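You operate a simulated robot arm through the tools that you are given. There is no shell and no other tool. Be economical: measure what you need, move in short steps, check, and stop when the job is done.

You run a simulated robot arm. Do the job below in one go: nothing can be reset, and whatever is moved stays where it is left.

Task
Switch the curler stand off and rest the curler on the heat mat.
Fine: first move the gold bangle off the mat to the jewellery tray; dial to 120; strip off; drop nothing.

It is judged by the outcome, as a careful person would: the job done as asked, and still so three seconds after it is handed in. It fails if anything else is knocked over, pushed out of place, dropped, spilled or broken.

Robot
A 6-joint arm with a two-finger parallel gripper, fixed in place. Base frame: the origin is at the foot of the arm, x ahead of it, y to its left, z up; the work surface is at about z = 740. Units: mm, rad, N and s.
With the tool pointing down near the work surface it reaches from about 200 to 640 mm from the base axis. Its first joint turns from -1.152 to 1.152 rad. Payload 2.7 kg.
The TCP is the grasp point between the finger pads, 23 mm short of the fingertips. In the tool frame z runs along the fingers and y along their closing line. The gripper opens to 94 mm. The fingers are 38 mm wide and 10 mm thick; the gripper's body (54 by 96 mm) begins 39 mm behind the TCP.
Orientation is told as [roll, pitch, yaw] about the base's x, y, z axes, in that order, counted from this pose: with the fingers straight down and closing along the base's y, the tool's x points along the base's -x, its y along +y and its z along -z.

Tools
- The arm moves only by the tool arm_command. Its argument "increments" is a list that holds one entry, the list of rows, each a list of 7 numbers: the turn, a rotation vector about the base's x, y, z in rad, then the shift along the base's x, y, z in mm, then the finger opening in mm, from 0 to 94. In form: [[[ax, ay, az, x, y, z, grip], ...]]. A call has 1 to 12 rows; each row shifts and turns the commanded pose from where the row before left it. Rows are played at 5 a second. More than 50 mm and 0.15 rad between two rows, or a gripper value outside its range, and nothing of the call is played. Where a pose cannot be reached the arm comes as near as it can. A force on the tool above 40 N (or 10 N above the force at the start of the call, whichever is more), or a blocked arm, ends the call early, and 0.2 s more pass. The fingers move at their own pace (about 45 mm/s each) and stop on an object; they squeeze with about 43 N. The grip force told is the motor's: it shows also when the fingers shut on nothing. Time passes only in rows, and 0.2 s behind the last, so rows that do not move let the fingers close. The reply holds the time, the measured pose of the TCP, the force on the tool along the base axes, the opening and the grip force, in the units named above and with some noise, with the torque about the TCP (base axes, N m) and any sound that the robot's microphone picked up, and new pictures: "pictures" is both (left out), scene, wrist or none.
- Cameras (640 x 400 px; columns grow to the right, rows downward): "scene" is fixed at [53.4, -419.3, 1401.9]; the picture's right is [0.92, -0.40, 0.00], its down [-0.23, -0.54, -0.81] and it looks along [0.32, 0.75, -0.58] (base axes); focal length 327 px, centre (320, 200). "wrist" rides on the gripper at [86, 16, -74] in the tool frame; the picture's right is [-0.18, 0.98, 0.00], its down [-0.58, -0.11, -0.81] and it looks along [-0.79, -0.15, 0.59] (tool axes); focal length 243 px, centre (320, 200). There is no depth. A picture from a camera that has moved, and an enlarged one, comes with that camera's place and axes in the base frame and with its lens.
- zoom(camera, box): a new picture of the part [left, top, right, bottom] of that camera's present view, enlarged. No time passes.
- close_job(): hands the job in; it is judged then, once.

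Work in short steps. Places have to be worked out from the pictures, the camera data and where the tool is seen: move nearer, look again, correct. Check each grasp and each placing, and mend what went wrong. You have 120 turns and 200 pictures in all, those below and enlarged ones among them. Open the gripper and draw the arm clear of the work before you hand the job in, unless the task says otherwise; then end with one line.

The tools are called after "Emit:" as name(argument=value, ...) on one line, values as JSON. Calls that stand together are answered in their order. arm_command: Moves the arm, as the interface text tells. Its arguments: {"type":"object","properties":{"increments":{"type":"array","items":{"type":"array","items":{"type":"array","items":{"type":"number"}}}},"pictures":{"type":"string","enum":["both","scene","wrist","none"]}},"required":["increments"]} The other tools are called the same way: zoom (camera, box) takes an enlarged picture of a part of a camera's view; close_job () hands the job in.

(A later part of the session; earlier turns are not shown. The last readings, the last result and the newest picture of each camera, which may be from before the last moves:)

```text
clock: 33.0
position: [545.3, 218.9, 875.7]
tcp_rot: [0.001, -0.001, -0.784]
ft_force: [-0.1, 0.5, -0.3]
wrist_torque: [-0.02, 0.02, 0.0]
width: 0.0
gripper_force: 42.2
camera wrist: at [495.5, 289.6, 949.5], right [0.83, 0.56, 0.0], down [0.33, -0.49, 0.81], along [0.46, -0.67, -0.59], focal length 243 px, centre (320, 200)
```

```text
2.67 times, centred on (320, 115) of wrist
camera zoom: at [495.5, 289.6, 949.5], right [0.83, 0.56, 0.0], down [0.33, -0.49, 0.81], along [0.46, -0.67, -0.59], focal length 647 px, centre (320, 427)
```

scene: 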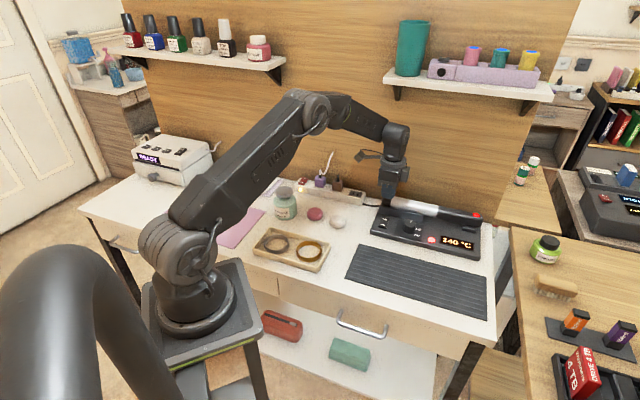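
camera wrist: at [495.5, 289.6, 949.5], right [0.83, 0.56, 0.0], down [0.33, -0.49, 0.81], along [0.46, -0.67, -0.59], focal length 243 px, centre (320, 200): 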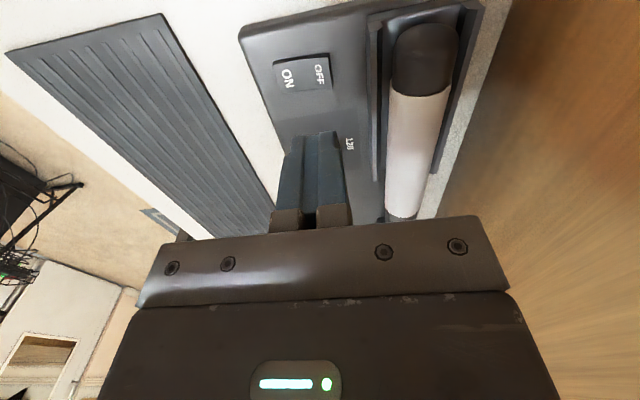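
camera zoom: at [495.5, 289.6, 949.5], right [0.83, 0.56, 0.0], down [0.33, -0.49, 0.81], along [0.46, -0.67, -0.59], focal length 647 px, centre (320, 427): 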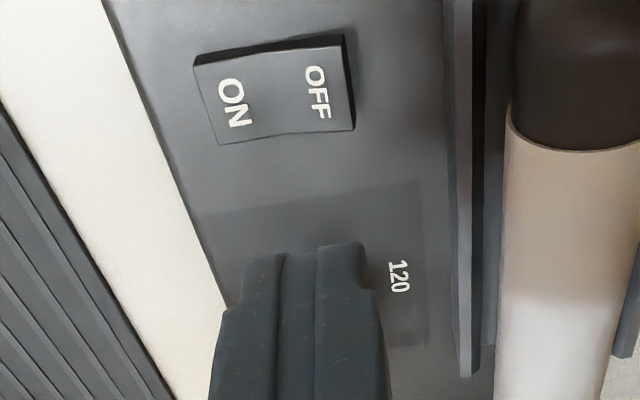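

The rocker is clearly in view with its OFF end near (551, 224), and the tool is already in line above it. I'll wait for the temperature to settle before switching off.

Emit:
arm_command(increments=[[[0, 0, 0, 0, 0, -5, 0], [0, 0, 0, 0, 0, -5, 0], [0, 0, 0, 0, 0, -5, 0], [0, 0, 0, 0, 0, -5, 0], [0, 0, 0, 0, 0, -5, 0], [0, 0, 0, 0, 0, -5, 0], [0, 0, 0, 0, 0, -5, 0], [0, 0, 0, 0, 0, -5, 0], [0, 0, 0, 0, 0, -5, 0], [0, 0, 0, 0, 0, -5, 0], [0, 0, 0, 0, 0, -5, 0], [0, 0, 0, 0, 0, -5, 0]]], pictures="none")

Emit:
arm_command(increments=[[[0, 0, 0, 0, 0, 0, 0], [0, 0, 0, 0, 0, 0, 0], [0, 0, 0, 0, 0, 0, 0], [0, 0, 0, 0, 0, 0, 0], [0, 0, 0, 0, 0, 0, 0], [0, 0, 0, 0, 0, 0, 0], [0, 0, 0, 0, 0, 0, 0], [0, 0, 0, 0, 0, 0, 0], [0, 0, 0, 0, 0, 0, 0], [0, 0, 0, 0, 0, 0, 0], [0, 0, 0, 0, 0, 0, 0], [0, 0, 0, 0, 0, 0, 0]]], pictures="wrist")

Emit:
zoom(camera="scene", box=[380, 190, 480, 260])

```text
clock: 35.6
position: [544.3, 217.7, 815.3]
tcp_rot: [0.002, 0.0, -0.786]
ft_force: [0.7, -0.7, -0.3]
wrist_torque: [-0.01, 0.03, 0.01]
width: 0.0
gripper_force: 42.5
```

```text
clock: 38.2
position: [544.5, 218.5, 814.2]
tcp_rot: [0.001, 0.001, -0.785]
ft_force: [0.4, -0.5, 0.3]
wrist_torque: [0.0, -0.02, -0.01]
width: 0.0
gripper_force: 42.4
camera wrist: at [494.5, 289.8, 889.9], right [0.83, 0.56, 0.0], down [0.33, -0.49, 0.81], along [0.46, -0.67, -0.59], focal length 243 px, centre (320, 200)
```

wrist: 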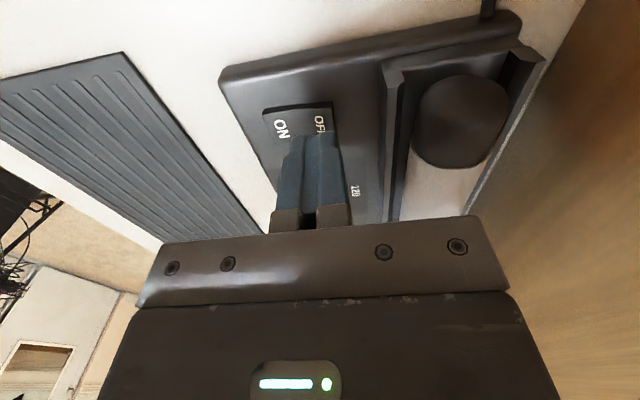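

```text
5.71 times, centred on (430, 225) of scene
camera zoom: at [53.4, -419.3, 1401.9], right [0.92, -0.4, 0.0], down [-0.23, -0.54, -0.81], along [0.32, 0.75, -0.58], focal length 1867 px, centre (-309, 57)
```

zoom: 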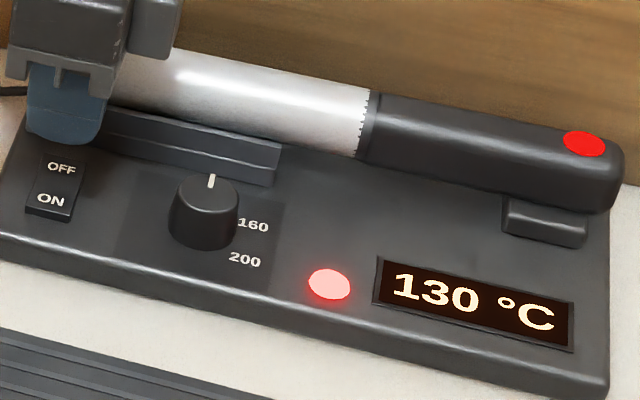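

Now 130 and still falling. I'll wait a few more seconds.

Emit:
arm_command(increments=[[[0, 0, 0, 0, 0, 0, 0], [0, 0, 0, 0, 0, 0, 0], [0, 0, 0, 0, 0, 0, 0], [0, 0, 0, 0, 0, 0, 0], [0, 0, 0, 0, 0, 0, 0], [0, 0, 0, 0, 0, 0, 0], [0, 0, 0, 0, 0, 0, 0], [0, 0, 0, 0, 0, 0, 0], [0, 0, 0, 0, 0, 0, 0], [0, 0, 0, 0, 0, 0, 0], [0, 0, 0, 0, 0, 0, 0], [0, 0, 0, 0, 0, 0, 0]]], pictures="none")

Emit:
arm_command(increments=[[[0, 0, 0, 0, 0, 0, 0], [0, 0, 0, 0, 0, 0, 0], [0, 0, 0, 0, 0, 0, 0], [0, 0, 0, 0, 0, 0, 0], [0, 0, 0, 0, 0, 0, 0], [0, 0, 0, 0, 0, 0, 0], [0, 0, 0, 0, 0, 0, 0], [0, 0, 0, 0, 0, 0, 0], [0, 0, 0, 0, 0, 0, 0], [0, 0, 0, 0, 0, 0, 0], [0, 0, 0, 0, 0, 0, 0], [0, 0, 0, 0, 0, 0, 0]]], pictures="none")

Emit:
arm_command(increments=[[[0, 0, 0, 0, 0, 0, 0], [0, 0, 0, 0, 0, 0, 0], [0, 0, 0, 0, 0, 0, 0], [0, 0, 0, 0, 0, 0, 0], [0, 0, 0, 0, 0, 0, 0], [0, 0, 0, 0, 0, 0, 0], [0, 0, 0, 0, 0, 0, 0], [0, 0, 0, 0, 0, 0, 0], [0, 0, 0, 0, 0, 0, 0], [0, 0, 0, 0, 0, 0, 0], [0, 0, 0, 0, 0, 0, 0], [0, 0, 0, 0, 0, 0, 0]]], pictures="none")

Emit:
zoom(camera="scene", box=[380, 190, 480, 260])

```text
clock: 40.8
position: [544.1, 218.5, 814.4]
tcp_rot: [0.001, -0.001, -0.786]
ft_force: [0.2, 0.5, -0.5]
wrist_torque: [0.01, -0.02, 0.01]
width: 0.3
gripper_force: 42.7
```

```text
clock: 43.4
position: [544.5, 217.1, 815.4]
tcp_rot: [-0.001, -0.001, -0.786]
ft_force: [0.2, -0.1, -0.1]
wrist_torque: [0.0, 0.0, 0.01]
width: 0.0
gripper_force: 42.4
```

```text
clock: 46.0
position: [544.1, 217.9, 815.3]
tcp_rot: [0.001, 0.0, -0.784]
ft_force: [0.1, 0.2, 1.6]
wrist_torque: [-0.01, -0.02, 0.01]
width: 0.0
gripper_force: 42.5
```

```text
5.71 times, centred on (430, 225) of scene
camera zoom: at [53.4, -419.3, 1401.9], right [0.92, -0.4, 0.0], down [-0.23, -0.54, -0.81], along [0.32, 0.75, -0.58], focal length 1867 px, centre (-309, 57)
```

zoom: 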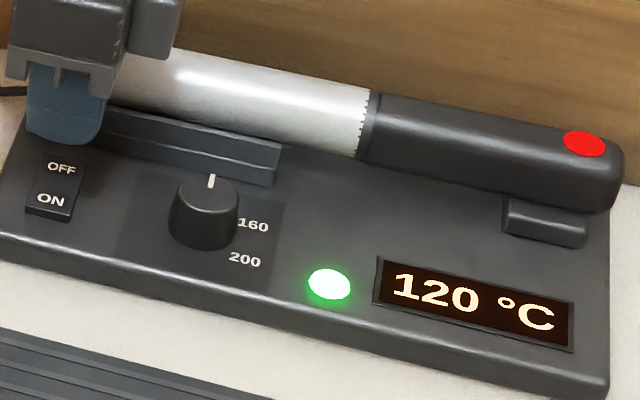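

The display settled at 120 with the LED green, so the dial is confirmed. Now I'll press the OFF end in small steps.

Emit:
arm_command(increments=[[[0, 0, 0, 0, 0, -8, 0], [0, 0, 0, 0, 0, -4, 0], [0, 0, 0, 0, 0, -3, 0], [0, 0, 0, 0, 0, -2, 0], [0, 0, 0, 0, 0, -2, 0], [0, 0, 0, 0, 0, -2, 0]]], pictures="wrist")

```text
clock: 47.4
position: [544.7, 216.8, 792.6]
tcp_rot: [0.002, -0.001, -0.784]
ft_force: [1.0, 0.2, 1.4]
wrist_torque: [-0.01, 0.0, 0.01]
width: 0.0
gripper_force: 42.6
camera wrist: at [494.9, 289.8, 868.2], right [0.83, 0.56, 0.0], down [0.33, -0.49, 0.81], along [0.46, -0.67, -0.59], focal length 243 px, centre (320, 200)
```

wrist: 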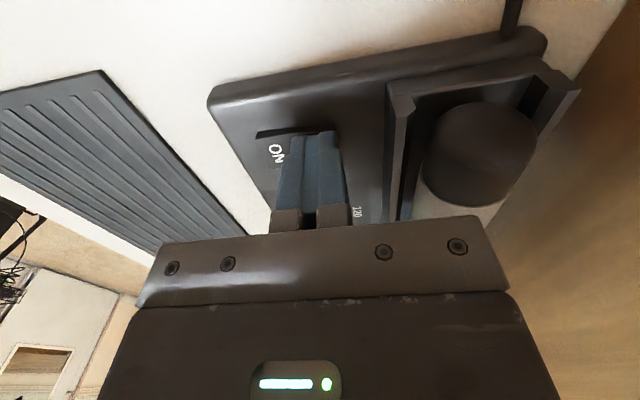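

Contact is just beginning, and the tip is over the OFF end with room to the ridge. I'll continue in 1.5 mm steps.

Emit:
arm_command(increments=[[[0, 0, 0, 0, 0, -1.5, 0], [0, 0, 0, 0, 0, -1.5, 0], [0, 0, 0, 0, 0, -1.5, 0], [0, 0, 0, 0, 0, -1.5, 0]]], pictures="none")

Emit:
zoom(camera="scene", box=[380, 190, 480, 260])

```text
clock: 48.4
position: [544.1, 218.9, 790.8]
tcp_rot: [0.002, -0.002, -0.785]
ft_force: [-17.8, -4.6, 33.6]
wrist_torque: [-0.42, 0.58, -0.09]
width: 0.0
gripper_force: 42.9
```

```text
5.71 times, centred on (430, 225) of scene
camera zoom: at [52.5, -419.7, 1401.9], right [0.92, -0.4, 0.0], down [-0.23, -0.54, -0.81], along [0.32, 0.75, -0.58], focal length 1867 px, centre (-309, 57)
```

zoom: 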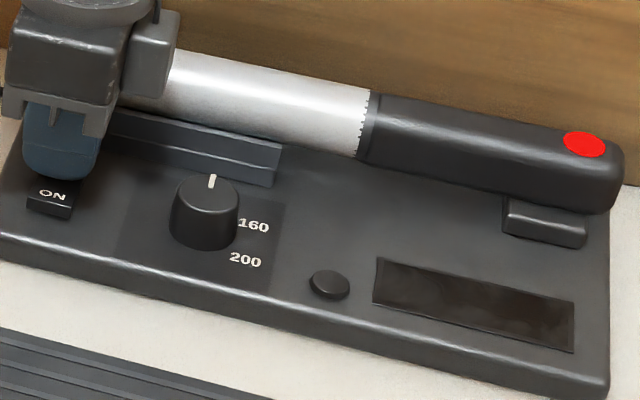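

The stand is off: LED and display are both dark. I'll back straight up and check the rocker stays.

Emit:
arm_command(increments=[[[0, 0, 0, 0, 0, 6, 0], [0, 0, 0, 0, 0, 15, 0], [0, 0, 0, 0, 0, 30, 0], [0, 0, 0, 0, 0, 40, 0], [0, 0, 0, 0, 0, 40, 0]]])

Emit:
zoom(camera="scene", box=[370, 180, 490, 255])

Emit:
zoom(camera="wrist", box=[180, 20, 500, 220])

```text
clock: 49.6
position: [544.3, 219.4, 919.7]
tcp_rot: [0.001, 0.0, -0.785]
ft_force: [-0.4, -0.6, 0.2]
wrist_torque: [0.0, 0.0, 0.02]
width: 0.0
gripper_force: 42.4
camera wrist: at [495.3, 290.2, 994.2], right [0.83, 0.56, 0.0], down [0.33, -0.49, 0.81], along [0.46, -0.67, -0.59], focal length 243 px, centre (320, 200)
```

scene: 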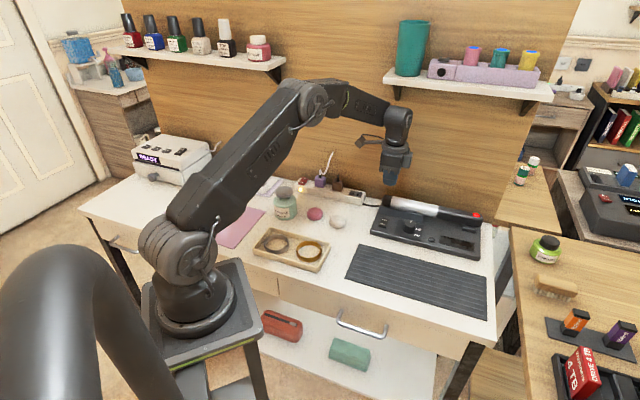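
wrist: 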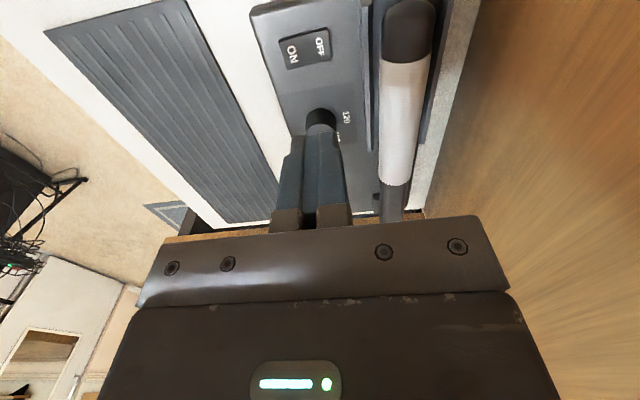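

```text
5.33 times, centred on (430, 218) of scene
camera zoom: at [53.4, -419.3, 1401.9], right [0.92, -0.4, 0.0], down [-0.23, -0.54, -0.81], along [0.32, 0.75, -0.58], focal length 1742 px, centre (-267, 107)
```

zoom: 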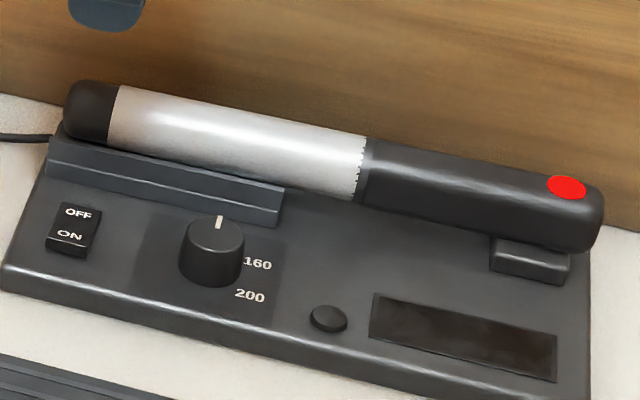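

```text
2.00 times, centred on (340, 120) of wrist
camera zoom: at [495.3, 290.2, 994.2], right [0.83, 0.56, 0.0], down [0.33, -0.49, 0.81], along [0.46, -0.67, -0.59], focal length 485 px, centre (280, 360)
```

zoom: 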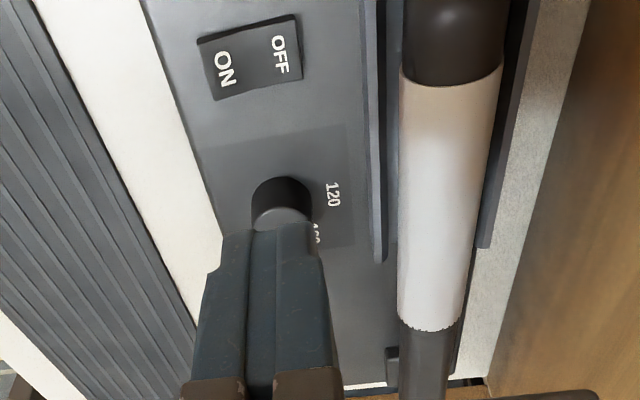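

The rocker is latched OFF. The curler lies along the 45° axis with its handle centre near (728, 127), about 740 mm out, which is beyond the tool-down reach. I'll test how far the arm extends up at safe height, with the fingers opening.

Emit:
arm_command(increments=[[[0, 0, 0, 22, -12, 0, 40], [0, 0, 0, 22, -12, 0, 70], [0, 0, 0, 22, -12, 0, 70], [0, 0, 0, 22, -12, 0, 70], [0, 0, 0, 22, -12, 0, 70], [0, 0, 0, 22, -12, 0, 70]]])

```text
clock: 51.0
position: [628.3, 131.9, 915.9]
tcp_rot: [-0.001, 0.0, -0.785]
ft_force: [-0.3, -0.1, 0.1]
wrist_torque: [0.02, 0.01, 0.02]
width: 69.9
gripper_force: 0.1
out of reach, approached as far as the arm can: row 4, 5, 6
camera wrist: at [579.8, 203.3, 990.8], right [0.83, 0.56, 0.0], down [0.33, -0.49, 0.81], along [0.46, -0.67, -0.59], focal length 243 px, centre (320, 200)
```

scene: 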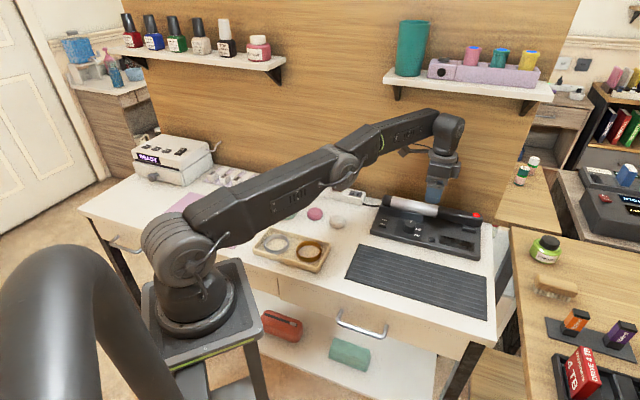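
wrist: 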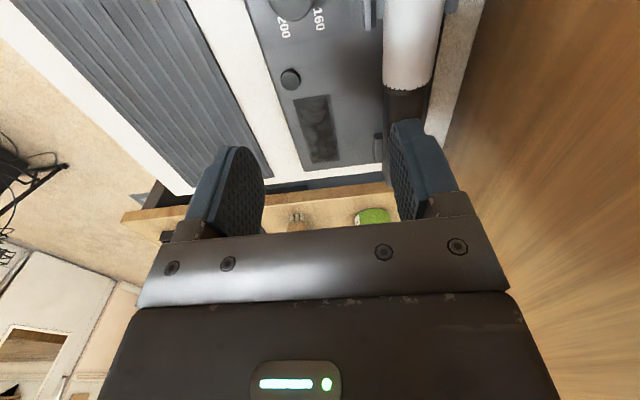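

Tool-down, the arm tops out at about 642 mm. I'll tilt the fingers forward (about 0.5 rad toward the wall) at height to gain reach, backing off a little first.

Emit:
arm_command(increments=[[[0.09, -0.09, 0, -10, 4, 0, 70], [0.09, -0.09, 0, -10, 4, 0, 70], [0.09, -0.09, 0, 0, 0, 0, 70], [0.085, -0.085, 0, 0, 0, 0, 70], [0, 0, 0, 0, 0, 0, 70]]])

```text
clock: 52.2
position: [609.5, 138.6, 915.8]
tcp_rot: [0.504, 0.0, -0.785]
ft_force: [-0.4, 0.4, -0.2]
wrist_torque: [0.0, -0.01, 0.01]
width: 70.1
gripper_force: 0.1
camera wrist: at [532.9, 184.6, 988.4], right [0.74, 0.48, 0.47], down [0.07, -0.75, 0.65], along [0.67, -0.45, -0.59], focal length 243 px, centre (320, 200)
```

scene: 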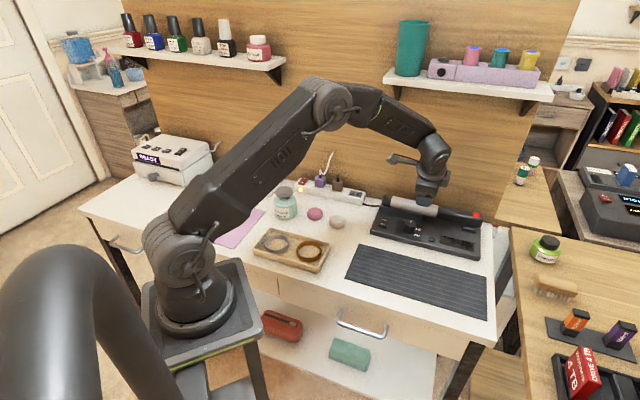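
wrist: 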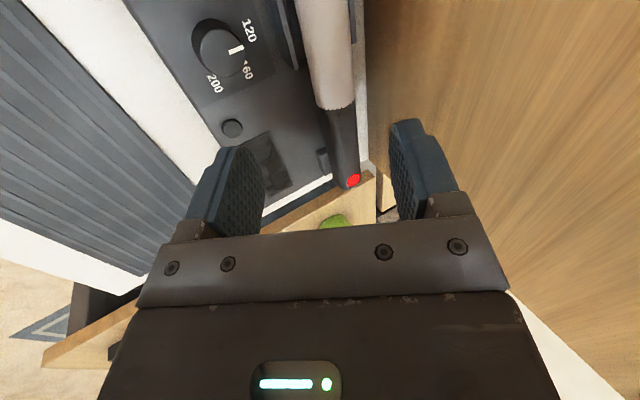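

The tilt freed plenty of reach. Triangulating, the handle axis is near e2=605 at z≈795, spanning 395–503 along the axis. I'll move to a pre-grasp pose above and in front of the handle.

Emit:
arm_command(increments=[[[0, 0, 0, 15, -6, -5, 56], [0, 0, 0, 15, -6, -5, 56], [0, 0, 0, 15, -6, -5, 56], [0, 0, 0, 15, -6, -5, 56], [0, 0, 0, 14, -5, -10, 56], [0, 0, 0, 14, -5, -15, 56]]])

Emit:
zoom(camera="wrist", box=[200, 20, 440, 240])

Emit:
zoom(camera="scene", box=[370, 180, 490, 255])

```text
clock: 53.6
position: [697.6, 106.2, 869.1]
tcp_rot: [0.501, 0.002, -0.786]
ft_force: [0.7, -0.2, 0.8]
wrist_torque: [-0.01, 0.01, 0.01]
width: 56.1
gripper_force: 0.0
camera wrist: at [621.7, 151.2, 942.6], right [0.74, 0.48, 0.47], down [0.07, -0.75, 0.65], along [0.67, -0.45, -0.59], focal length 243 px, centre (320, 200)
```

scene: 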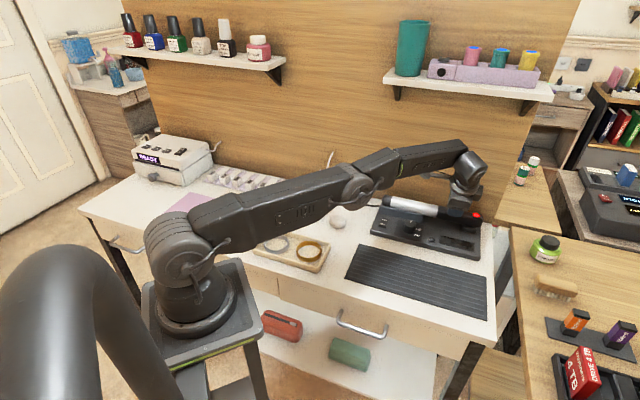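
wrist: 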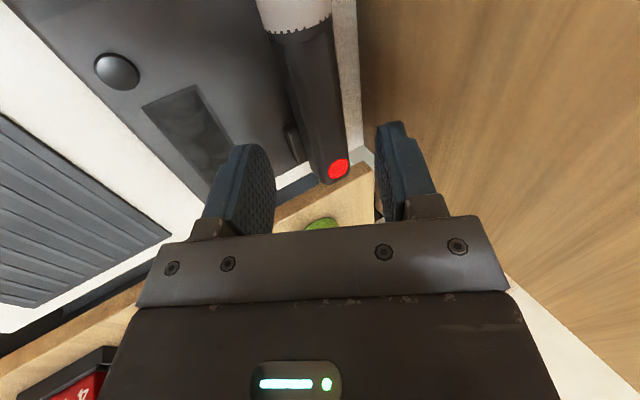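

```text
1.82 times, centred on (320, 130) of wrist
camera zoom: at [621.7, 151.2, 942.6], right [0.74, 0.48, 0.47], down [0.07, -0.75, 0.65], along [0.67, -0.45, -0.59], focal length 441 px, centre (320, 327)
```

zoom: 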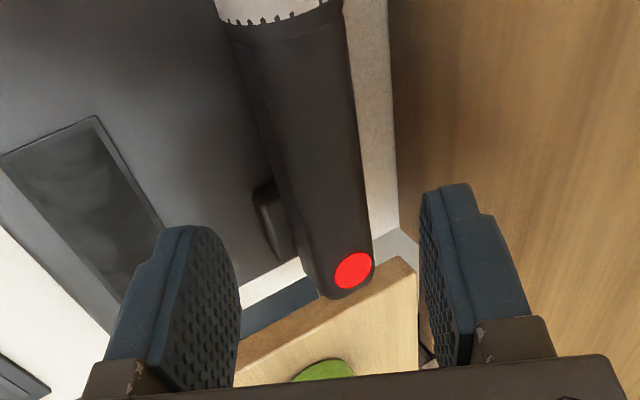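

```text
5.33 times, centred on (430, 218) of scene
camera zoom: at [53.4, -419.3, 1401.9], right [0.92, -0.4, 0.0], down [-0.23, -0.54, -0.81], along [0.32, 0.75, -0.58], focal length 1742 px, centre (-267, 107)
```

zoom: 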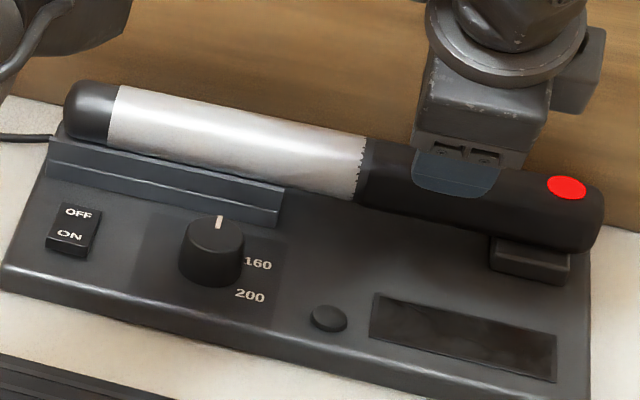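

The pose is reachable, and the finger plane crosses the handle at about 418 along it, clear of the barrel and the support block. I'll advance part way along the finger direction and check centring.

Emit:
arm_command(increments=[[[0, 0, 0, -4, -4, 0, 56], [0, 0, 0, 4.5, 4.5, -12, 56], [0, 0, 0, 4.5, 4.5, -12, 56], [0, 0, 0, 4.5, 4.5, -12, 56]]])

Emit:
zoom(camera="wrist", box=[200, 20, 440, 240])

Emit:
zoom(camera="scene", box=[420, 180, 500, 230])

```text
clock: 54.6
position: [695.8, 111.5, 835.1]
tcp_rot: [0.504, 0.0, -0.784]
ft_force: [-0.9, 0.3, 0.6]
wrist_torque: [-0.03, -0.04, -0.03]
width: 56.0
gripper_force: 0.0
out of reach, approached as far as the arm can: row 3, 4
camera wrist: at [619.6, 156.0, 908.2], right [0.74, 0.48, 0.47], down [0.07, -0.75, 0.65], along [0.67, -0.45, -0.59], focal length 243 px, centre (320, 200)
```

scene: 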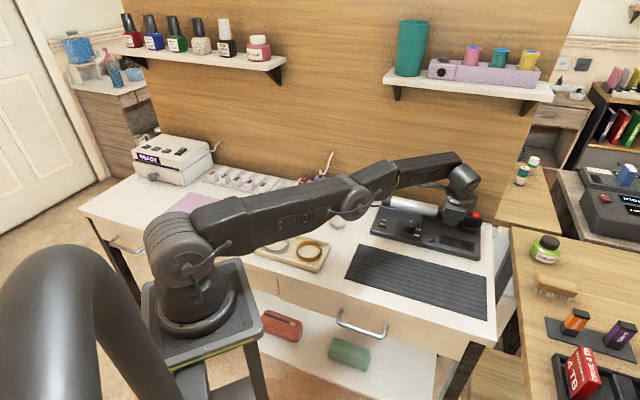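
wrist: 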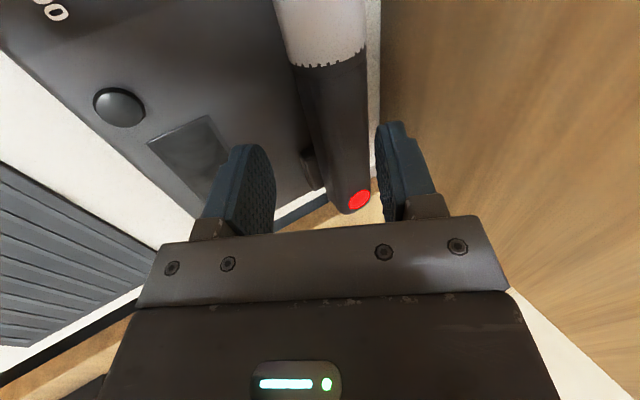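

```text
1.82 times, centred on (320, 130) of wrist
camera zoom: at [619.6, 156.0, 908.2], right [0.74, 0.48, 0.47], down [0.07, -0.75, 0.65], along [0.67, -0.45, -0.59], focal length 441 px, centre (320, 327)
```

zoom: 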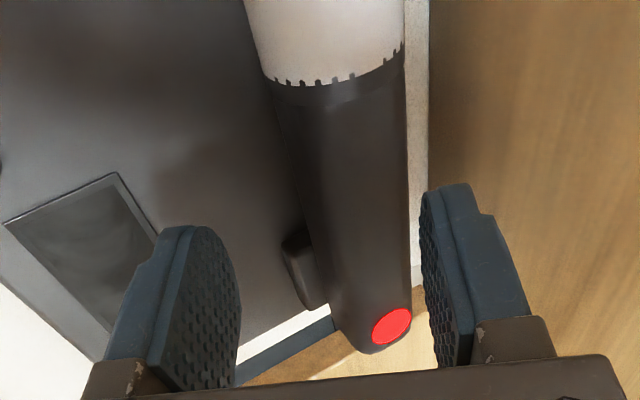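

```text
8.00 times, centred on (460, 205) of scene
camera zoom: at [53.4, -419.3, 1401.9], right [0.92, -0.4, 0.0], down [-0.23, -0.54, -0.81], along [0.32, 0.75, -0.58], focal length 2613 px, centre (-800, 160)
```

zoom: 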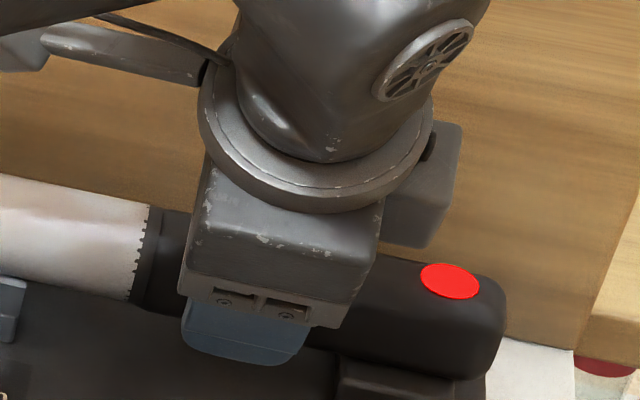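

At this tilt it stops about 25 mm short. I'll raise, tilt the fingers a bit more toward the wall and along the handle (about the closing axis, so the pads stay square to the handle), then approach again.

Emit:
arm_command(increments=[[[0, 0, 0, -6, 2, 12, 56], [-0.062, -0.062, -0.048, -6, 2, 12, 54], [-0.062, -0.062, -0.048, -6, 2, 6, 54], [-0.062, -0.062, -0.048, 0, 0, 0, 54], [0.057, -0.057, 0, 0, 0, 0, 54], [0, 0, 0, 0, 0, 0, 54]]])

```text
clock: 56.0
position: [677.1, 117.0, 866.0]
tcp_rot: [0.606, -0.25, -0.954]
ft_force: [0.3, -0.8, -0.2]
wrist_torque: [0.02, -0.01, 0.01]
width: 53.9
gripper_force: 0.1
camera wrist: at [595.3, 183.1, 912.9], right [0.68, 0.43, 0.59], down [-0.21, -0.66, 0.73], along [0.7, -0.62, -0.36], focal length 243 px, centre (320, 200)
```

scene: 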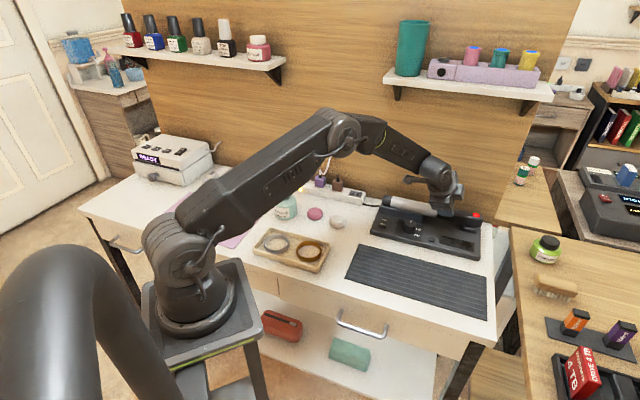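
wrist: 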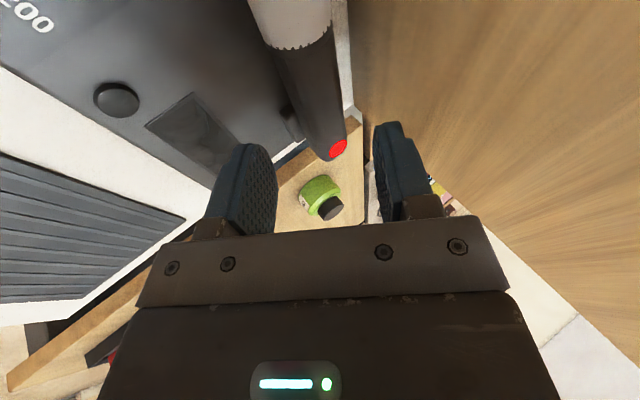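

Plenty of slack now. I'll advance two-thirds of the way along the finger direction, then look.

Emit:
arm_command(increments=[[[0, 0, 0, 6, 2, -10, 54], [0, 0, 0, 6, 2, -10, 54], [0, 0, 0, 6, 2, -10, 54], [0, 0, 0, 6, 1, -9, 54]]])

Emit:
zoom(camera="wrist", box=[200, 20, 440, 240])

Emit:
zoom(camera="scene", box=[400, 180, 500, 242])

```text
clock: 57.0
position: [702.8, 124.9, 826.4]
tcp_rot: [0.606, -0.251, -0.956]
ft_force: [-0.1, 0.4, -0.5]
wrist_torque: [0.0, 0.02, -0.03]
width: 54.1
gripper_force: 0.1
camera wrist: at [620.0, 189.5, 873.1], right [0.68, 0.43, 0.59], down [-0.21, -0.66, 0.73], along [0.7, -0.62, -0.36], focal length 243 px, centre (320, 200)
```

scene: 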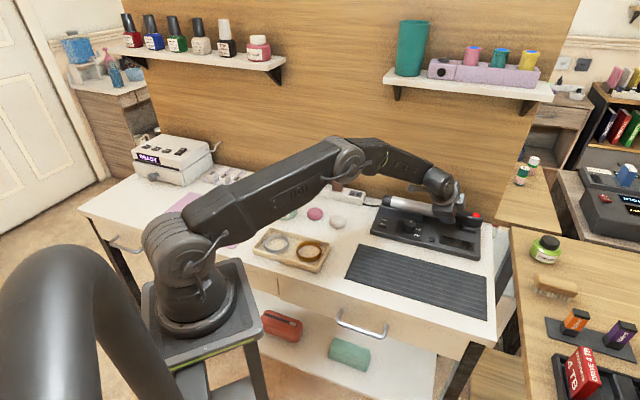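
wrist: 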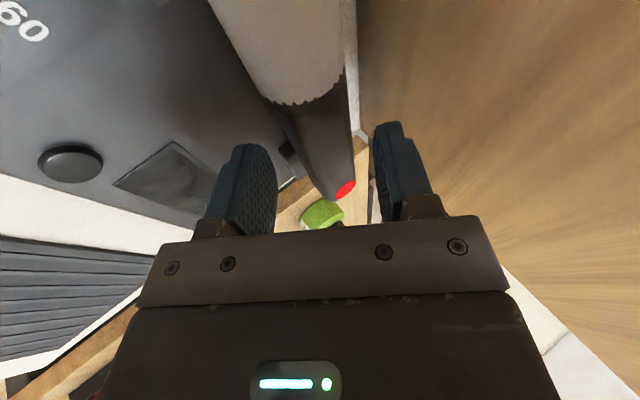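

```text
1.82 times, centred on (320, 130) of wrist
camera zoom: at [620.0, 189.5, 873.1], right [0.68, 0.43, 0.59], down [-0.21, -0.66, 0.73], along [0.7, -0.62, -0.36], focal length 441 px, centre (320, 327)
```

zoom: 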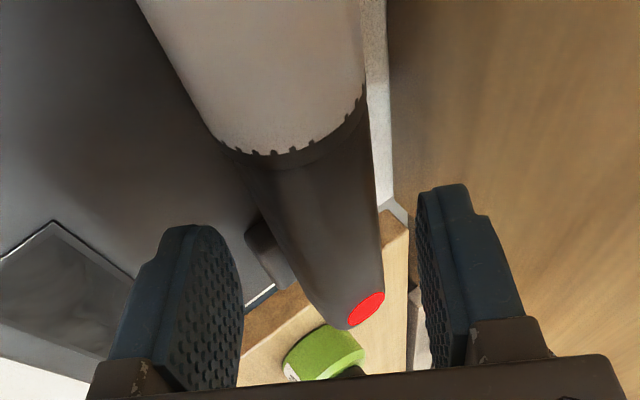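

```text
6.40 times, centred on (450, 211) of scene
camera zoom: at [53.4, -419.3, 1401.9], right [0.92, -0.4, 0.0], down [-0.23, -0.54, -0.81], along [0.32, 0.75, -0.58], focal length 2091 px, centre (-512, 130)
```

zoom: 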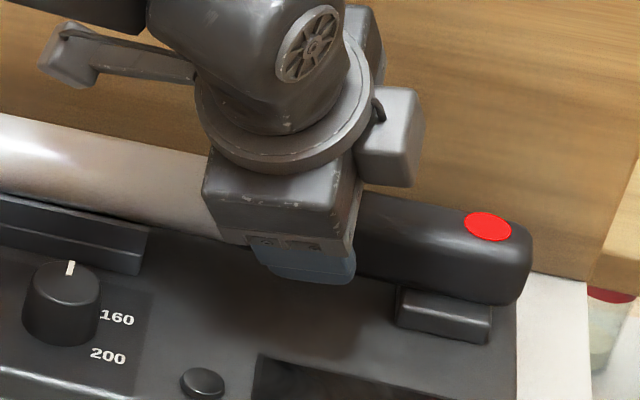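

The handle sits nearly centred between the fingers (about 3 mm toward the front finger). I'll make the final 18 mm advance with that correction.

Emit:
arm_command(increments=[[[0, 0, 0, 2, -1, -4, 54], [0, 0, 0, 2.5, 0.5, -4.5, 54], [0, 0, 0, 2.5, 0.8, -4, 54], [0, 0, 0, 2, 0.9, -4, 54]]])

Emit:
zoom(camera="scene", box=[400, 180, 500, 242])

Emit:
zoom(camera="wrist", box=[200, 20, 440, 240])

```text
clock: 58.0
position: [711.2, 125.7, 808.3]
tcp_rot: [0.603, -0.249, -0.957]
ft_force: [-0.7, -1.5, -0.3]
wrist_torque: [0.0, -0.02, 0.01]
width: 54.0
gripper_force: 0.1
camera wrist: at [628.6, 190.9, 856.9], right [0.68, 0.43, 0.59], down [-0.21, -0.66, 0.73], along [0.7, -0.62, -0.36], focal length 243 px, centre (320, 200)
```

scene: 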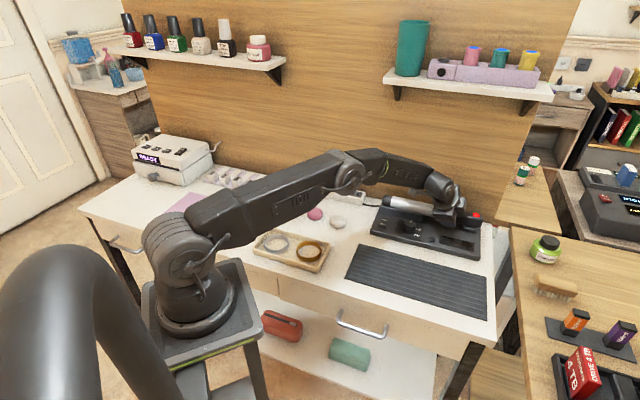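
wrist: 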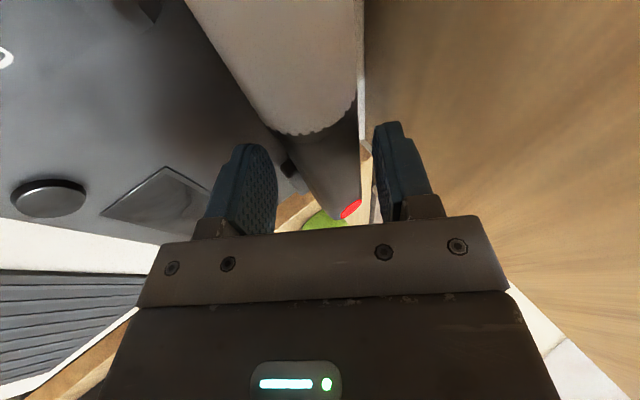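

```text
6.40 times, centred on (450, 211) of scene
camera zoom: at [53.4, -419.3, 1401.9], right [0.92, -0.4, 0.0], down [-0.23, -0.54, -0.81], along [0.32, 0.75, -0.58], focal length 2091 px, centre (-512, 130)
```

zoom: 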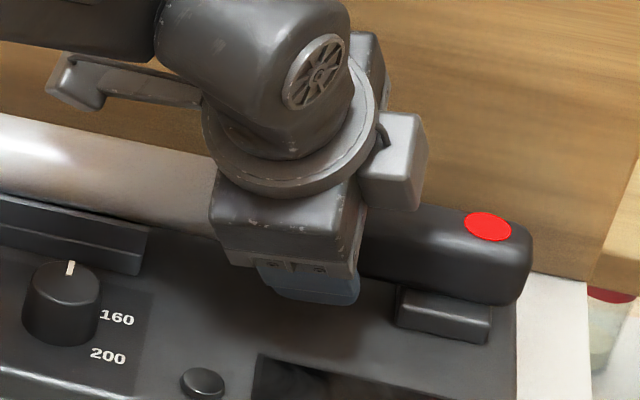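

```text
1.82 times, centred on (320, 130) of wrist
camera zoom: at [628.6, 190.9, 856.9], right [0.68, 0.43, 0.59], down [-0.21, -0.66, 0.73], along [0.7, -0.62, -0.36], focal length 441 px, centre (320, 327)
```

zoom: 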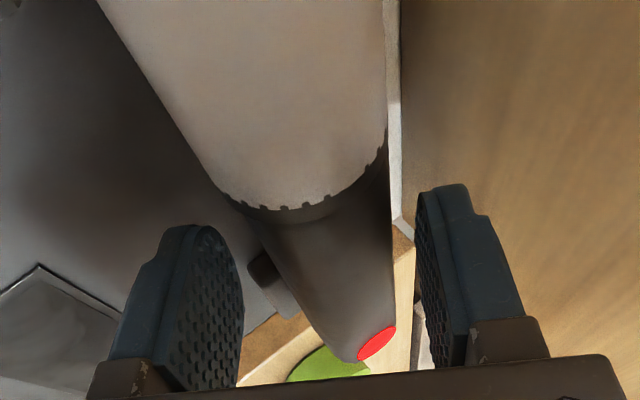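

The handle lies centred between the pads and the fingertips pass below its middle. I'll close on it.

Emit:
arm_command(increments=[[[0, 0, 0, 0, 0, 0, 46], [0, 0, 0, 0, 0, 0, 38], [0, 0, 0, 0, 0, 0, 30], [0, 0, 0, 0, 0, 0, 25], [0, 0, 0, 0, 0, 0, 25]]])

Emit:
zoom(camera="scene", box=[370, 180, 490, 255])

```text
clock: 59.2
position: [711.5, 127.1, 812.1]
tcp_rot: [0.611, -0.253, -0.954]
ft_force: [6.1, 3.0, 14.6]
wrist_torque: [0.19, -0.33, -0.06]
width: 31.5
gripper_force: 42.8
camera wrist: at [629.4, 191.4, 859.1], right [0.68, 0.43, 0.59], down [-0.21, -0.66, 0.72], along [0.7, -0.62, -0.35], focal length 243 px, centre (320, 200)
```

scene: 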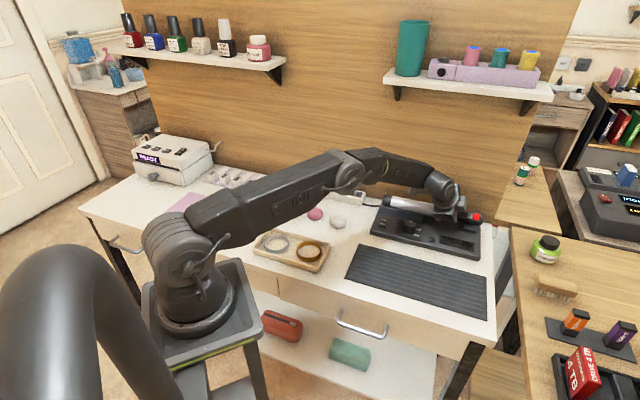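
wrist: 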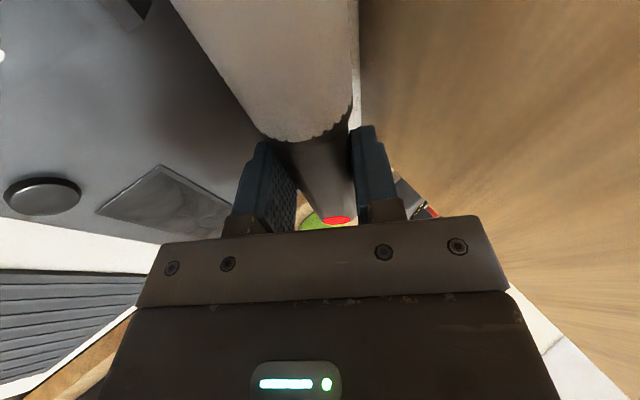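

```text
5.33 times, centred on (430, 218) of scene
camera zoom: at [53.2, -419.3, 1401.9], right [0.92, -0.4, 0.0], down [-0.23, -0.54, -0.81], along [0.32, 0.75, -0.58], focal length 1742 px, centre (-267, 107)
```

zoom: 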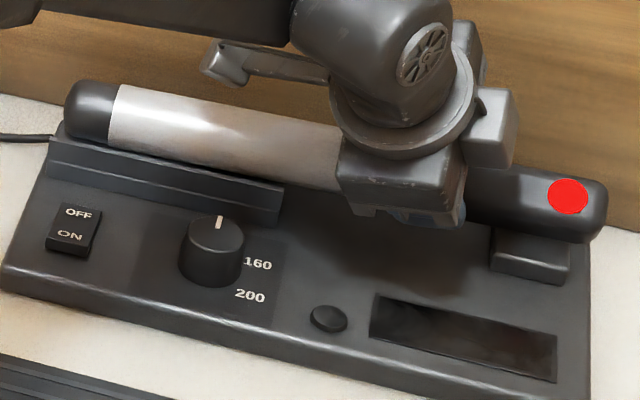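

Closed at 31.5 mm, with a small shift of the tool (+4 mm in z) and a slight roll of the curler. I'll inspect the grip closely before lifting.

Emit:
zoom(camera="wrist", box=[220, 80, 420, 240])

Emit:
zoom(camera="scene", box=[420, 190, 490, 240])

Emit:
arm_command(increments=[[[0, 0, 0, 0, 0, 0, 20], [0, 0, 0, 0, 0, 0, 20]]], pictures="none")

```text
2.50 times, centred on (320, 160) of wrist
camera zoom: at [629.4, 191.4, 859.1], right [0.68, 0.43, 0.59], down [-0.21, -0.66, 0.72], along [0.7, -0.62, -0.35], focal length 606 px, centre (320, 300)
```

zoom: 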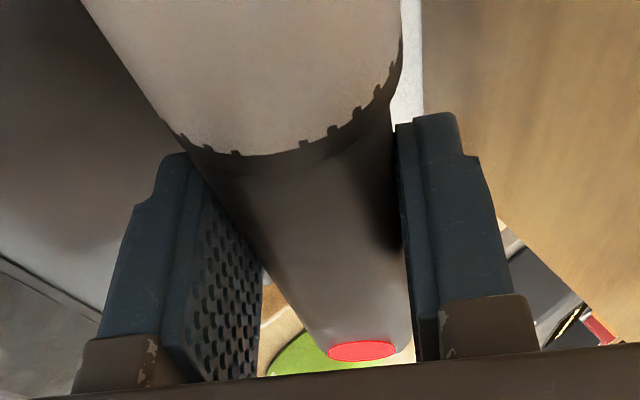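

```text
8.00 times, centred on (455, 215) of scene
camera zoom: at [53.2, -419.3, 1401.9], right [0.92, -0.4, 0.0], down [-0.23, -0.54, -0.81], along [0.32, 0.75, -0.58], focal length 2613 px, centre (-760, 80)
```

zoom: 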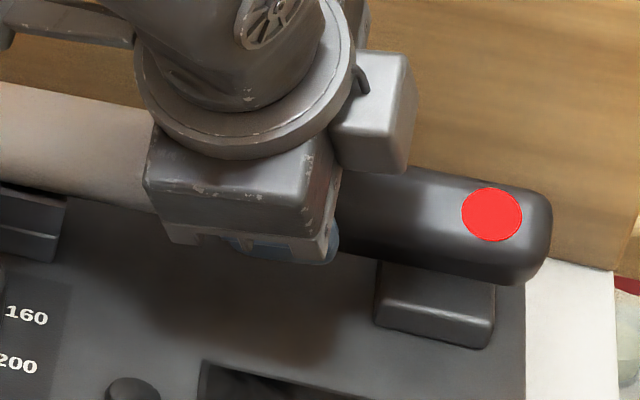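

```text
clock: 59.8
position: [711.1, 126.6, 812.5]
tcp_rot: [0.608, -0.252, -0.955]
ft_force: [5.4, 4.2, 15.0]
wrist_torque: [0.15, -0.39, -0.01]
width: 31.8
gripper_force: 42.9
```

The handle squared itself to the tilted pads (a roll of about 30°) and the grip is stable at 31.7 mm. I'll lift slowly.

Emit:
arm_command(increments=[[[0, 0, 0, 0, 0, 4, 20], [0, 0, 0, 0, 0, 4, 20], [0, 0, 0, 0, 0, 4, 20], [0, 0, 0, 0, 0, 4, 20], [0, 0, 0, 0, 0, 4, 20]]])

Emit:
zoom(camera="scene", box=[370, 170, 490, 245])

```text
clock: 61.0
position: [710.4, 127.0, 829.2]
tcp_rot: [0.604, -0.246, -0.952]
ft_force: [0.4, -0.5, -3.2]
wrist_torque: [-0.13, -0.11, 0.0]
width: 31.7
gripper_force: 43.4
camera wrist: at [628.6, 191.1, 876.4], right [0.68, 0.43, 0.59], down [-0.21, -0.66, 0.73], along [0.7, -0.62, -0.36], focal length 243 px, centre (320, 200)
```

scene: 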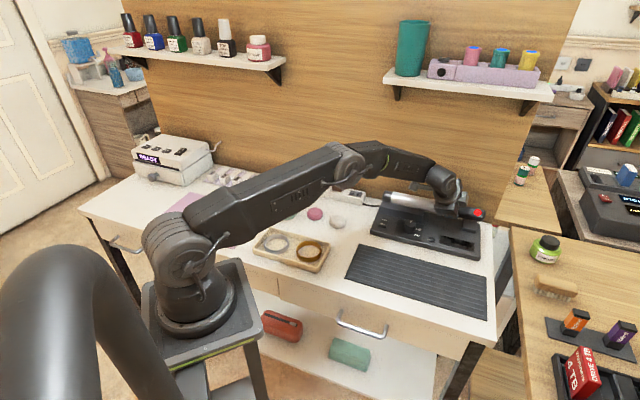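
wrist: 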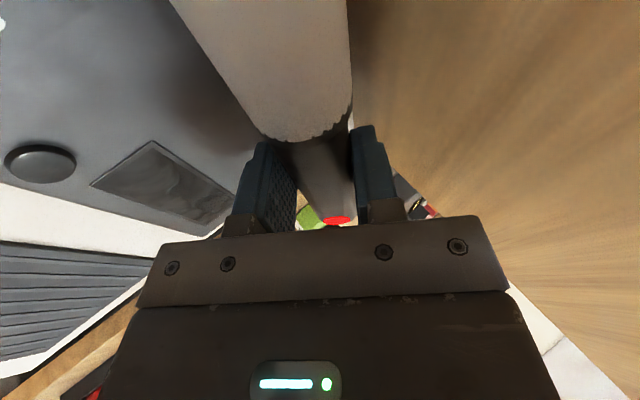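

```text
5.33 times, centred on (430, 208) of scene
camera zoom: at [53.5, -419.3, 1401.9], right [0.92, -0.4, 0.0], down [-0.23, -0.54, -0.81], along [0.32, 0.75, -0.58], focal length 1742 px, centre (-267, 160)
```

zoom: 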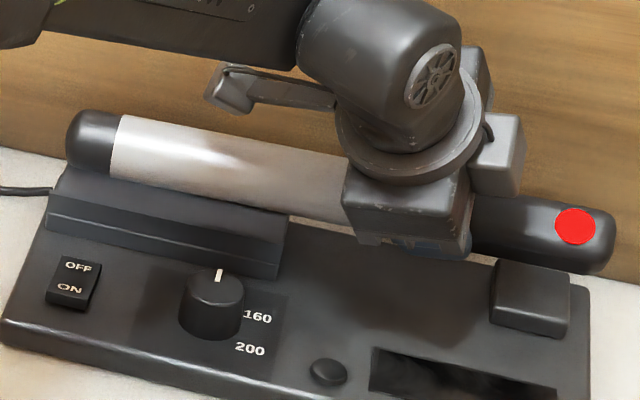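

The curler is clear of its supports, held level (about 0.33 kg). I'll raise a further 48 mm vertically to clear the rails.

Emit:
arm_command(increments=[[[0, 0, 0, 0, 0, 8, 20], [0, 0, 0, 0, 0, 8, 20], [0, 0, 0, 0, 0, 8, 20], [0, 0, 0, 0, 0, 8, 20], [0, 0, 0, 0, 0, 8, 20], [0, 0, 0, 0, 0, 8, 20]]])

Emit:
zoom(camera="scene", box=[370, 160, 490, 235])

```text
clock: 62.4
position: [711.1, 127.7, 876.4]
tcp_rot: [0.603, -0.248, -0.954]
ft_force: [-0.5, -0.5, -2.3]
wrist_torque: [-0.16, -0.09, -0.01]
width: 31.6
gripper_force: 42.5
camera wrist: at [628.2, 192.3, 924.1], right [0.68, 0.44, 0.59], down [-0.21, -0.66, 0.73], along [0.7, -0.62, -0.36], focal length 243 px, centre (320, 200)
```

scene: 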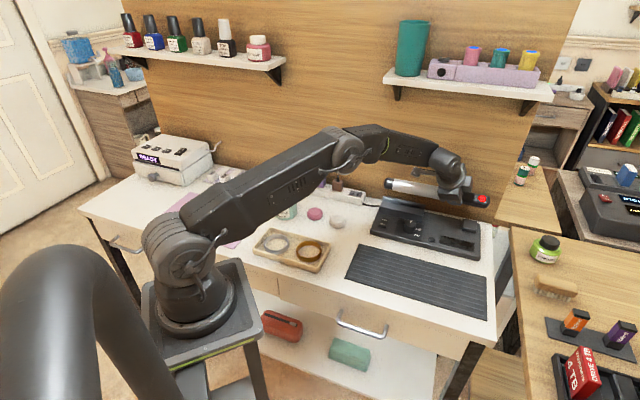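
wrist: 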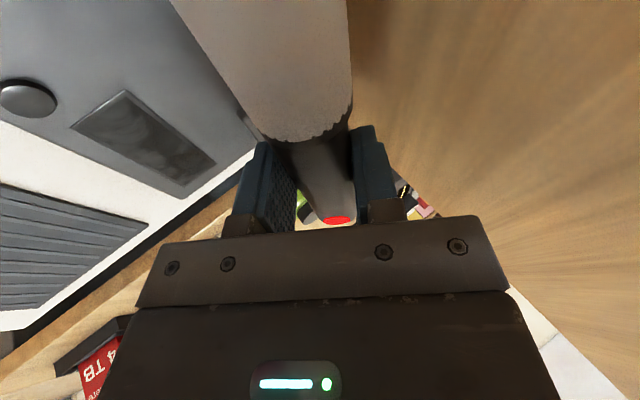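

```text
5.33 times, centred on (430, 198) of scene
camera zoom: at [53.5, -419.3, 1401.9], right [0.92, -0.4, 0.0], down [-0.23, -0.54, -0.81], along [0.32, 0.75, -0.58], focal length 1742 px, centre (-267, 213)
```

zoom: 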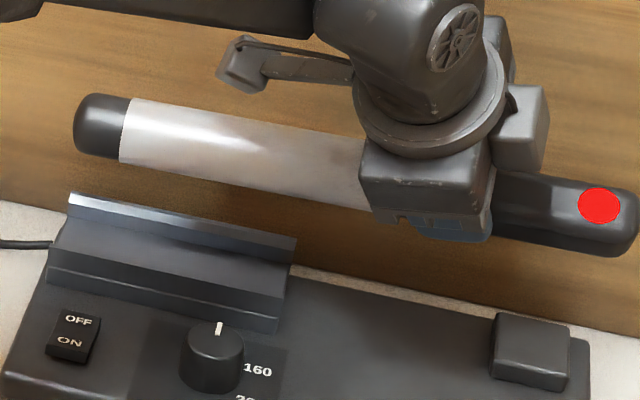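

It's level and clear. I'll carry it forward over the mat at this height.

Emit:
arm_command(increments=[[[0, 0, 0, -10, -9, 2, 20], [0, 0, 0, -15, -13.5, 0, 20], [0, 0, 0, -15, -13.5, 0, 20], [0, 0, 0, -15, -13.5, 0, 20], [0, 0, 0, -15, -13.5, 0, 20], [0, 0, 0, -15, -13.5, 0, 20], [0, 0, 0, -15, -13.5, 0, 20], [0, 0, 0, -15, -13.5, 0, 20], [0, 0, 0, -15, -13.5, 0, 20], [0, 0, 0, -15, -13.5, 0, 20], [0, 0, 0, -15, -13.5, 0, 20], [0, 0, 0, -14, -13, 0, 20]]])

```text
clock: 65.0
position: [536.4, -31.8, 878.9]
tcp_rot: [0.606, -0.25, -0.953]
ft_force: [0.8, 0.5, -3.1]
wrist_torque: [-0.16, -0.1, -0.01]
width: 31.7
gripper_force: 43.0
camera wrist: at [454.2, 33.7, 926.2], right [0.68, 0.44, 0.59], down [-0.21, -0.66, 0.73], along [0.7, -0.62, -0.36], focal length 243 px, centre (320, 200)
```

scene: 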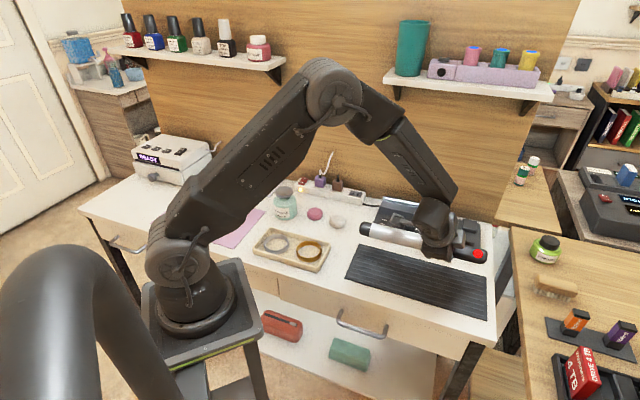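
wrist: 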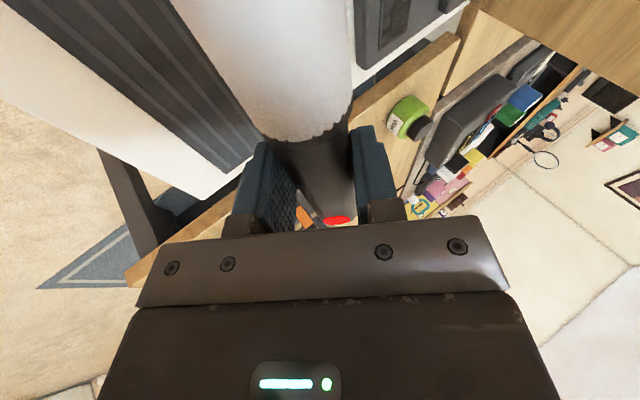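

Over the mat. I'll roll the tool back upright about the curler's axis (keeping the curler level) and lower part way.

Emit:
arm_command(increments=[[[-0.082, 0.082, 0, 1, 1, 0, 20], [-0.082, 0.082, 0, 1, 1, 0, 20], [-0.082, 0.082, 0, 1, 1, 0, 20], [-0.082, 0.082, 0, 1, 1, -10, 20], [-0.082, 0.082, 0, 1, 1, -15, 20], [0, 0, 0, 0, 0, -20, 20], [0, 0, 0, 0, 0, -20, 20]]])

Emit:
zoom(camera="scene", box=[330, 200, 510, 320])

```text
clock: 66.6
position: [541.3, -26.8, 815.5]
tcp_rot: [0.003, -0.3, -0.785]
ft_force: [0.4, -0.6, -3.4]
wrist_torque: [-0.13, -0.13, 0.04]
width: 31.7
gripper_force: 43.1
camera wrist: at [478.9, 58.7, 861.0], right [0.82, 0.57, 0.06], down [0.14, -0.3, 0.94], along [0.56, -0.76, -0.33], focal length 243 px, centre (320, 200)
```

scene: 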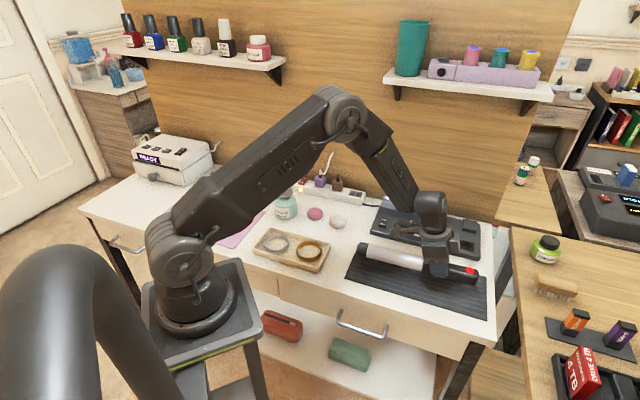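
wrist: 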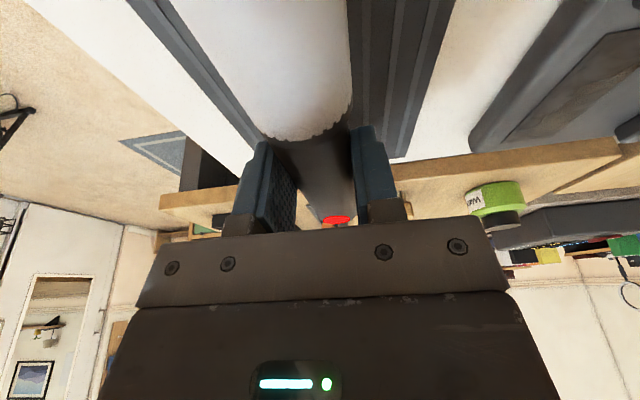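

```text
3.33 times, centred on (420, 260) of scene
camera zoom: at [53.5, -419.3, 1401.9], right [0.92, -0.4, 0.0], down [-0.23, -0.54, -0.81], along [0.32, 0.75, -0.58], focal length 1089 px, centre (-13, 0)
```

zoom: 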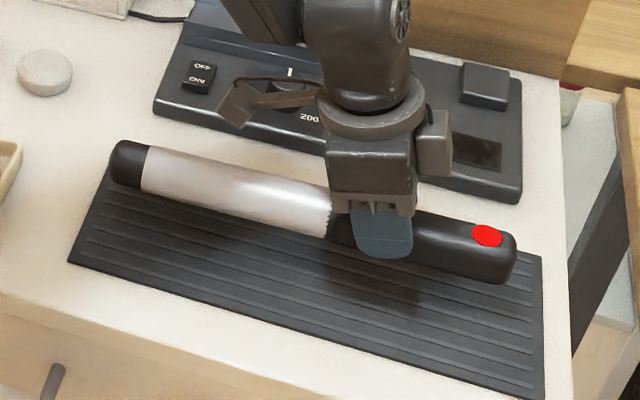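

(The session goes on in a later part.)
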